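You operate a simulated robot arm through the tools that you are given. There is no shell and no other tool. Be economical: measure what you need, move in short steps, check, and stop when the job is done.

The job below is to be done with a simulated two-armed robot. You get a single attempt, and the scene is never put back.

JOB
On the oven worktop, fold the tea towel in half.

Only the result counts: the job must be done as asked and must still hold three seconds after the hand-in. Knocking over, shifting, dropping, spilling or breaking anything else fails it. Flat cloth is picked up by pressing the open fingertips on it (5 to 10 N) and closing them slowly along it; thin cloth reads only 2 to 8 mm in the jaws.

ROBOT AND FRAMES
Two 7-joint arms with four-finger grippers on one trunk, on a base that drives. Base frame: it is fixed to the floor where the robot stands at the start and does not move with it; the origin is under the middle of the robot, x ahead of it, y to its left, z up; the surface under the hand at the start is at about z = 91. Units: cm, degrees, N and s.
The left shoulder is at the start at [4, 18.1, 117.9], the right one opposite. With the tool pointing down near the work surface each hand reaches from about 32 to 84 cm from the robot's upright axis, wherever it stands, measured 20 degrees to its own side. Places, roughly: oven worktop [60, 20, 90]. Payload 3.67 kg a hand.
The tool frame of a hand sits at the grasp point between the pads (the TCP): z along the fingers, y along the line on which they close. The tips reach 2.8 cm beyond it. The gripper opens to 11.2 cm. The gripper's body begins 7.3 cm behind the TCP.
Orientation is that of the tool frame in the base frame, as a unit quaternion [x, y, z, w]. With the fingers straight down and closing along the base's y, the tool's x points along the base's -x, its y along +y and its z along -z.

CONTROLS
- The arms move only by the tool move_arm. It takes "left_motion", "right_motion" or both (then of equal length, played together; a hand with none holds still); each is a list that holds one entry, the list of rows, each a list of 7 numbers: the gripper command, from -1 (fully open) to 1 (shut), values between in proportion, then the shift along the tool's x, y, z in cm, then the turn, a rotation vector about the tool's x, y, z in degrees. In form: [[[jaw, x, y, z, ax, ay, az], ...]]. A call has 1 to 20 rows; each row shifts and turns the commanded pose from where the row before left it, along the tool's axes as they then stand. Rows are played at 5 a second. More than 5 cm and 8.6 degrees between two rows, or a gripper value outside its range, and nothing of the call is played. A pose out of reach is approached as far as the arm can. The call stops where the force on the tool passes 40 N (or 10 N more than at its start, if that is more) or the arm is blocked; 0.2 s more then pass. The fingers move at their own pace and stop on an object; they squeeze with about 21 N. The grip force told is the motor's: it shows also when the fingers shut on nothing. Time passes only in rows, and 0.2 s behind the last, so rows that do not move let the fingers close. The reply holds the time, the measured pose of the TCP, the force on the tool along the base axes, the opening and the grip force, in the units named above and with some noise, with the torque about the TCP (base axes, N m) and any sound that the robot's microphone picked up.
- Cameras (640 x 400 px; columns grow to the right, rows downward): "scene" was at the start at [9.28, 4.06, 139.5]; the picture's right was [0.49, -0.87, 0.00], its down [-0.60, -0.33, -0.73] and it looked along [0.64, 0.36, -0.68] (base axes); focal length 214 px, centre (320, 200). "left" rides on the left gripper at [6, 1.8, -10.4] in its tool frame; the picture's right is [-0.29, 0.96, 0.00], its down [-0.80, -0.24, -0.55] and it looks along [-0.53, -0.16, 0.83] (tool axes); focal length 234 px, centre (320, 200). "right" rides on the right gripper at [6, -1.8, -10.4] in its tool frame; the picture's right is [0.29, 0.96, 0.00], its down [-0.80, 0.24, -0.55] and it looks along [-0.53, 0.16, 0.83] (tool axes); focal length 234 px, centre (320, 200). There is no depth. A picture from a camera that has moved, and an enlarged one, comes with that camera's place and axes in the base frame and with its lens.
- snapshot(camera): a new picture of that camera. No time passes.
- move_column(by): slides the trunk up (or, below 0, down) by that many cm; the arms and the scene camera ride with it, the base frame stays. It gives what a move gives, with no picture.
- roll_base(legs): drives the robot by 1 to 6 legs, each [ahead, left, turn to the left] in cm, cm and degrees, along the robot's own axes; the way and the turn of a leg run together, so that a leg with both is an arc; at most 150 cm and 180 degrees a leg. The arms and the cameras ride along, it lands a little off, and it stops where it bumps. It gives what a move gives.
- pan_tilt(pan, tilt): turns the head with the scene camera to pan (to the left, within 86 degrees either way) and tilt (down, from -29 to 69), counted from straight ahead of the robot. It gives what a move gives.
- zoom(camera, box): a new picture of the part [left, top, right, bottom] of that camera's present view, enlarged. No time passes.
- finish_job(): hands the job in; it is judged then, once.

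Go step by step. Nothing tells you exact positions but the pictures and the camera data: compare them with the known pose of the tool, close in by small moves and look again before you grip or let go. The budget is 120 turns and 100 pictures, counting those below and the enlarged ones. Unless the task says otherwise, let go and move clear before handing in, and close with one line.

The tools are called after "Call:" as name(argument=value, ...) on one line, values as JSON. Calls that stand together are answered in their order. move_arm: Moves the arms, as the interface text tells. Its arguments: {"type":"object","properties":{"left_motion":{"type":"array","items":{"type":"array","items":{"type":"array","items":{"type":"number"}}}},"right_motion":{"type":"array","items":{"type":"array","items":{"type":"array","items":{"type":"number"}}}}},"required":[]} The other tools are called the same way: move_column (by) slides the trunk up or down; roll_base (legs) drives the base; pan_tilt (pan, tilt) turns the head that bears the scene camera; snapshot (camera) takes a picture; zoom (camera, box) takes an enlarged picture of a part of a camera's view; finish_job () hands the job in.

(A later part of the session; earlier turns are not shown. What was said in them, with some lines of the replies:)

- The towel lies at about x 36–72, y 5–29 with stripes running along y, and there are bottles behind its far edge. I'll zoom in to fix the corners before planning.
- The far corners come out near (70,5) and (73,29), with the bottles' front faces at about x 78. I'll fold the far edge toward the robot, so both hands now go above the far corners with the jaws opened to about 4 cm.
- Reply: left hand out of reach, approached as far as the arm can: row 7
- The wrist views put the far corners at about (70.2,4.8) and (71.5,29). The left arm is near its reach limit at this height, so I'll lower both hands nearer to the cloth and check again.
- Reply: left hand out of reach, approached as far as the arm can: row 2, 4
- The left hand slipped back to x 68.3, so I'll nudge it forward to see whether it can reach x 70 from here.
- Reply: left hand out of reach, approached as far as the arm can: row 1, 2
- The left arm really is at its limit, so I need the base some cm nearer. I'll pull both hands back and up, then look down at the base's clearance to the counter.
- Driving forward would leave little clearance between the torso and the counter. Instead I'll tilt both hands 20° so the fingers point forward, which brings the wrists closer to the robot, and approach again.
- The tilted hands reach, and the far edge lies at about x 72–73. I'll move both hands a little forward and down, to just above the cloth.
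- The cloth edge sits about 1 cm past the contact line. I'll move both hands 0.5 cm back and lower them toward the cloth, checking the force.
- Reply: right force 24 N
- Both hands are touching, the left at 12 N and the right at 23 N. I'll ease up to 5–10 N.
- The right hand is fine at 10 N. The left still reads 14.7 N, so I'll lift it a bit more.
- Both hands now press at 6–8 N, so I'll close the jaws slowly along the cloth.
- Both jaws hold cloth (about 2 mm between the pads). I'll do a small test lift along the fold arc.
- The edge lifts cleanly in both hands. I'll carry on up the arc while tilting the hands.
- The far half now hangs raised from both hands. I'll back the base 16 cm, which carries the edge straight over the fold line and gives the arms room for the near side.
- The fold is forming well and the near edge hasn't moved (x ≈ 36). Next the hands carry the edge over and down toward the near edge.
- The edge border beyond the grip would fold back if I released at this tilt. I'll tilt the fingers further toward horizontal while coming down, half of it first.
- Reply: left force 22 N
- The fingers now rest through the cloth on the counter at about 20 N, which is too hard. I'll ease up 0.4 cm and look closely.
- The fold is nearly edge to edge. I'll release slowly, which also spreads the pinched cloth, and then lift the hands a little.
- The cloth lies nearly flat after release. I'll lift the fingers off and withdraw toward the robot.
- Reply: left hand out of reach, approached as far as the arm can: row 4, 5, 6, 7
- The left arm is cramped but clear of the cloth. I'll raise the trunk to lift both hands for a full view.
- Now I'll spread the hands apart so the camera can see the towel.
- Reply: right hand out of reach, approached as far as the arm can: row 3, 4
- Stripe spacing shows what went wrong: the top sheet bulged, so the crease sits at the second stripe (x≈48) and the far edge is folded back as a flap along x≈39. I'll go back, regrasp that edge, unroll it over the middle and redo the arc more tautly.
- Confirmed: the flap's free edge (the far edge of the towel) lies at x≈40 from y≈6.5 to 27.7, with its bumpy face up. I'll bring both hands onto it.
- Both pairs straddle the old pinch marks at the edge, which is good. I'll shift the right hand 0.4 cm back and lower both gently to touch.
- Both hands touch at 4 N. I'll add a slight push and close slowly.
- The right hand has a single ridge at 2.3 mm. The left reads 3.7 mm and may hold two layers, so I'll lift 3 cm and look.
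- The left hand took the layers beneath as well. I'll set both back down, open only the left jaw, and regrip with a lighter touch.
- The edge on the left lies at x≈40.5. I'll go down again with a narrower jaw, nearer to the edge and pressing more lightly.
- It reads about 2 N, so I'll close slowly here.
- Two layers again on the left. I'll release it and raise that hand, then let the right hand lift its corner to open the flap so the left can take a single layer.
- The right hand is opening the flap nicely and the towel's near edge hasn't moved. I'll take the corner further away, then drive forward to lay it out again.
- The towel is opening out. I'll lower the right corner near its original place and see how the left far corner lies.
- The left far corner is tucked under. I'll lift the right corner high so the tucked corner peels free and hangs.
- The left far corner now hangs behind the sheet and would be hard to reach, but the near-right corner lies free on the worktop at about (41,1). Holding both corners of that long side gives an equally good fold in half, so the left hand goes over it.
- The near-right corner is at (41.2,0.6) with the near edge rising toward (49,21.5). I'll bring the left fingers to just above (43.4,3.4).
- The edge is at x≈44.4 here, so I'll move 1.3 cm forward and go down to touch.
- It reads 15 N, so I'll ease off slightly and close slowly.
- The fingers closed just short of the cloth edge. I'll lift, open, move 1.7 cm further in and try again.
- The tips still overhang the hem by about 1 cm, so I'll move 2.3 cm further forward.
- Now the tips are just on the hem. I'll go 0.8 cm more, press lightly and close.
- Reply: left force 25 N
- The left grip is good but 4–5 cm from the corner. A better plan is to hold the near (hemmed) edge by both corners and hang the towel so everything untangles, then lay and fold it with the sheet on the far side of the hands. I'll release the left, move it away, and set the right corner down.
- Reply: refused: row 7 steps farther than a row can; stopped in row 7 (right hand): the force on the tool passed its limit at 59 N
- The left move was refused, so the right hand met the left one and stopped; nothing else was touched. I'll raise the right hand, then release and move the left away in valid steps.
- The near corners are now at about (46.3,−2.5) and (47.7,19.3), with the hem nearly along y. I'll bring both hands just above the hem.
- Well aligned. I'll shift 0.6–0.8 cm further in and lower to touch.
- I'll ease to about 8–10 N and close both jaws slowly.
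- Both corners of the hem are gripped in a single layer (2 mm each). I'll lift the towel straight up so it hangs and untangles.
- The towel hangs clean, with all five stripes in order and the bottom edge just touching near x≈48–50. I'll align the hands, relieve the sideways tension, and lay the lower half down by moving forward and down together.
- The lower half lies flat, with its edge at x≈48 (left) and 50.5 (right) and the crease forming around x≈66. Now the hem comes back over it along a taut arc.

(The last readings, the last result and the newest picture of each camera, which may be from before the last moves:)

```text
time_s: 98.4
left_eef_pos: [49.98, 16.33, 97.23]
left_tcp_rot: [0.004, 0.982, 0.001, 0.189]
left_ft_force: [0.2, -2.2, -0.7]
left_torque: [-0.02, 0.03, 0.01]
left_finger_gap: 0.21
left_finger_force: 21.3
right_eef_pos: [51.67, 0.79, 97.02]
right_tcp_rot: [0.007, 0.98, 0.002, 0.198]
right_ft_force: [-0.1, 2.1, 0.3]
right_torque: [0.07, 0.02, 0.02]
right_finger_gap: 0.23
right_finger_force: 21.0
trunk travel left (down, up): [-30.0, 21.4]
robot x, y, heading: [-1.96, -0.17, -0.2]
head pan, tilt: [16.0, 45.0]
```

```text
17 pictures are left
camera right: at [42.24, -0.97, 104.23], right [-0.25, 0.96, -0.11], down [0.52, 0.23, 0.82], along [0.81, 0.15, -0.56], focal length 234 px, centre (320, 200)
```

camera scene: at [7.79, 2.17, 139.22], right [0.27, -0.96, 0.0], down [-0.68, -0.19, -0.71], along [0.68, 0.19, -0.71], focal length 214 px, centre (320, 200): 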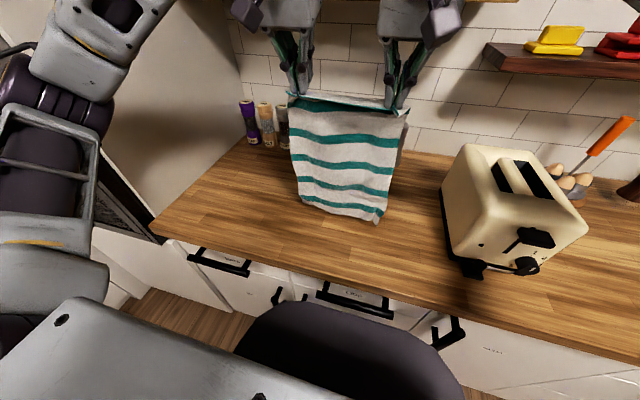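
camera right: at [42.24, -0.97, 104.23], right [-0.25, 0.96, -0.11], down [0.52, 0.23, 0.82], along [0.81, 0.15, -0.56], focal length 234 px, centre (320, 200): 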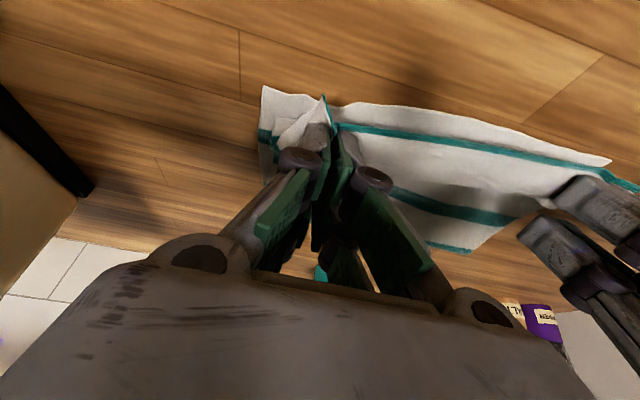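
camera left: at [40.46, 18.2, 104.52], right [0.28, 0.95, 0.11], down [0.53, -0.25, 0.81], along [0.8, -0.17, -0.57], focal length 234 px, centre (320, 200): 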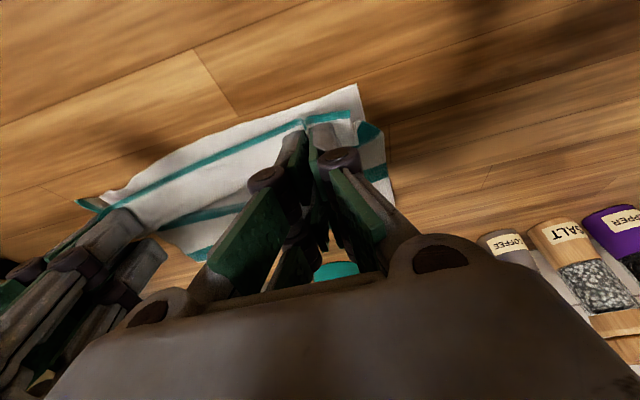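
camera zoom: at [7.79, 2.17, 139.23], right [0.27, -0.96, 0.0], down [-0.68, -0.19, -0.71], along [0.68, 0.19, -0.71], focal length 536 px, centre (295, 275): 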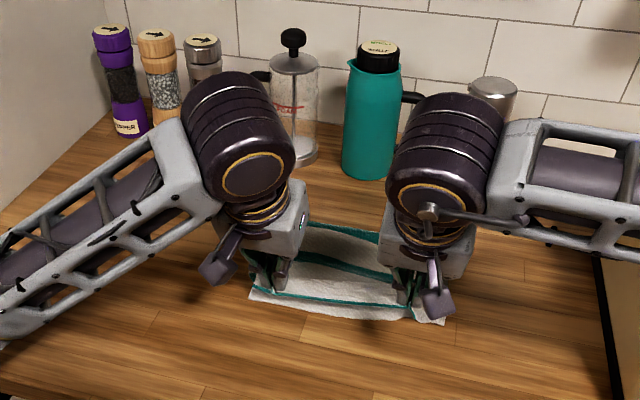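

The hem hovers right over the lower edge (both near x≈48 on the left and 50 on the right). I'll lower to light contact.

Call:
move_arm(left_motion=[[[1, 0.4, -0.1, 1.0, 0, 0, 0], [1, 0.4, -0.1, 1.0, 0, 0, 0], [1, 0.06, 0, 0.13, 0, 0, 0], [1, 0, 0, 0, 0, 0, 0]]], right_motion=[[[1, 0.4, 0, 0.95, 0, 0, 0], [1, 0.36, 0, 0.86, 0, 0, 0], [1, 0.06, 0, 0.13, 0, 0, 0], [1, 0, 0, 0, 0, 0, 0]]])

```text
time_s: 99.4
left_eef_pos: [49.94, 16.02, 94.78]
left_tcp_rot: [0.004, 0.982, 0.001, 0.19]
left_ft_force: [-0.5, -0.5, -0.5]
left_torque: [0.01, -0.01, 0.0]
left_finger_gap: 0.22
left_finger_force: 21.1
right_eef_pos: [51.74, 0.72, 94.94]
right_tcp_rot: [0.007, 0.98, 0.001, 0.198]
right_ft_force: [0.5, 0.8, -0.3]
right_torque: [0.01, 0.04, 0.01]
right_finger_gap: 0.25
right_finger_force: 20.8
trunk travel left (down, up): [-30.0, 21.4]
robot x, y, heading: [-2.1, 0.1, -0.2]
head pan, tilt: [16.0, 45.0]
```

Call:
move_arm(left_motion=[[[1, 0.04, 0, 0.1, 0, 0, 0], [0.92, 0, 0, 0, 0, 0, 0], [0.84, 0, 0, 0, 0, 0, 0], [0.76, 0, 0, 0, 0, 0, 0], [0.68, 0, 0, 0, 0, 0, 0], [0.6, 0, 0, 0, 0, 0, 0], [0.52, 0, 0, 0, 0, 0, 0], [0.44, 0, 0, 0, 0, 0, 0], [0.36, 0, 0, 0, 0, 0, 0], [0.3, 0, 0, 0, 0, 0, 0], [0.3, 0, 0, 0, 0, 0, 0]]], right_motion=[[[1, 0.05, 0, 0.13, 0, 0, 0], [0.92, 0, 0, 0, 0, 0, 0], [0.84, 0, 0, 0, 0, 0, 0], [0.76, 0, 0, 0, 0, 0, 0], [0.68, 0, 0, 0, 0, 0, 0], [0.6, 0, 0, 0, 0, 0, 0], [0.52, 0, 0, 0, 0, 0, 0], [0.44, 0, 0, 0, 0, 0, 0], [0.36, 0, 0, 0, 0, 0, 0], [0.3, 0, 0, 0, 0, 0, 0], [0.3, 0, 0, 0, 0, 0, 0]]])

Call:
move_arm(left_motion=[[[0.3, -0.35, 0, -0.9, 0, 0, 0], [0.3, -0.35, 0, -1.2, 0, 0, 0], [0.3, 0, 1, -2.5, 0, 0, 0], [0.3, 0, 2, -3, 0, 0, 0], [0.3, 0, 3, -3, 0, 0, 0], [0.3, 0, 3, -3, 0, 0, 0], [0.3, 0, 3, -3, 0, 0, 0], [0.3, 0, 3, -1, 0, 0, 0], [0.3, 0, 0, 0, 0, 0, 0]]], right_motion=[[[0.3, -0.35, 0, -0.9, 0, 0, 0], [0.3, -0.35, 0, -1.2, 0, 0, 0], [0.3, 0, -0.5, -2.5, 0, 0, 0], [0.3, 0, -1, -3, 0, 0, 0], [0.3, 0, -1, -3, 0, 0, 0], [0.3, 0, -1, -3, 0, 0, 0], [0.3, 0, -1, -3, 0, 0, 0], [0.3, 0, -1, -3, 0, 0, 0], [0.3, 0, 0, 0, 0, 0, 0]]])

Call:
zoom(camera="scene", box=[270, 150, 390, 240])

Call:
snapshot(camera="left")

Call:
snapshot(camera="right")

```text
time_s: 101.8
left_eef_pos: [49.93, 16.14, 94.71]
left_tcp_rot: [0.005, 0.982, 0.001, 0.189]
left_ft_force: [0.3, 0.0, 0.5]
left_torque: [0.02, 0.02, 0.0]
left_finger_gap: 3.91
left_finger_force: 0.0
right_eef_pos: [51.79, 0.76, 94.71]
right_tcp_rot: [0.007, 0.98, 0.002, 0.198]
right_ft_force: [0.2, 0.5, -0.4]
right_torque: [-0.01, -0.01, 0.01]
right_finger_gap: 3.9
right_finger_force: 0.0
trunk travel left (down, up): [-30.0, 21.4]
robot x, y, heading: [-1.89, 0.01, -0.1]
head pan, tilt: [16.0, 45.0]
```

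```text
time_s: 103.8
left_eef_pos: [44.23, 31.18, 111.35]
left_tcp_rot: [0.004, 0.982, 0.001, 0.19]
left_ft_force: [0.1, 0.8, 0.3]
left_torque: [0.0, 0.01, 0.0]
left_finger_gap: 3.9
left_finger_force: 0.1
right_eef_pos: [44.76, -4.68, 112.96]
right_tcp_rot: [0.006, 0.98, 0.001, 0.198]
right_ft_force: [0.3, -0.6, 0.0]
right_torque: [-0.01, 0.01, 0.03]
right_finger_gap: 3.9
right_finger_force: 0.0
trunk travel left (down, up): [-30.0, 21.4]
robot x, y, heading: [-2.09, -0.24, -0.4]
head pan, tilt: [16.0, 45.0]
```

```text
4.44 times, centred on (330, 195) of scene
camera zoom: at [7.9, 2.13, 139.21], right [0.27, -0.96, 0.0], down [-0.68, -0.19, -0.71], along [0.68, 0.19, -0.71], focal length 953 px, centre (276, 222)
```

zoom: 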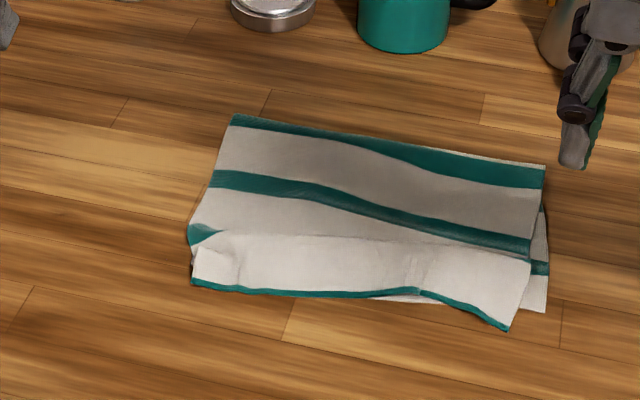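

```text
15 pictures are left
camera left: at [34.67, 33.04, 118.81], right [0.28, 0.95, 0.11], down [0.53, -0.25, 0.81], along [0.8, -0.17, -0.58], focal length 234 px, centre (320, 200)
```

left: 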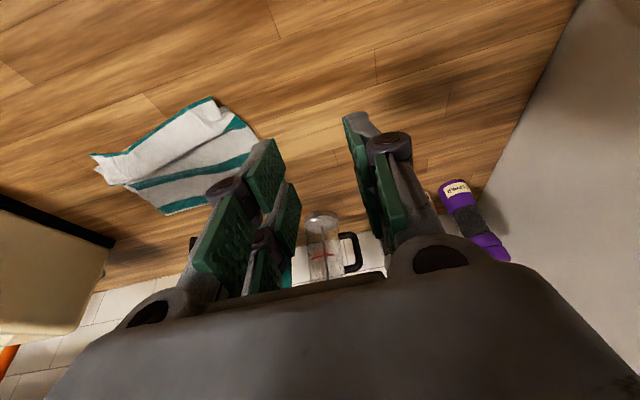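

```text
14 pictures are left
camera right: at [35.3, -6.45, 120.29], right [-0.25, 0.96, -0.11], down [0.52, 0.23, 0.82], along [0.81, 0.15, -0.56], focal length 234 px, centre (320, 200)
```

right: 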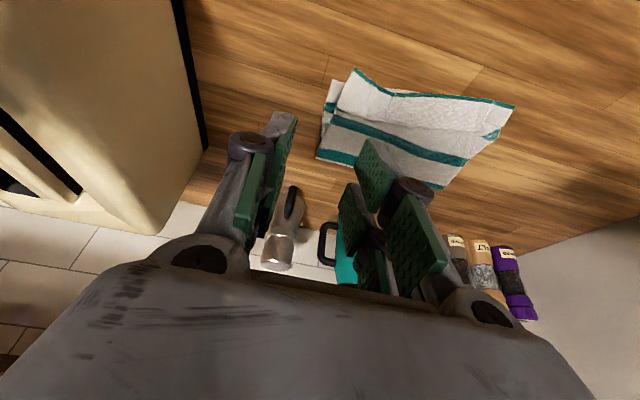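

The towel now lies folded in half: the hem rests on the opposite edge, with its corners within about 2–3 cm, and the crease runs along the middle stripe. A small pleat remains in the top layer near the hem. Both hands are clear and the bottles and toaster look untouched, so I'll hand it in.

Call:
finish_job()

```text
The job is handed in.
```

The tea towel is folded in half on the oven worktop and I've handed the job in; the result of the judging didn't come back to me. The corners line up to within about 2–3 cm, and a small pleat of about 1.5 cm remains in the top layer near the hem. The towel also ended up roughly 12 cm further back than where it started. The hands are clear and nothing else looks moved.
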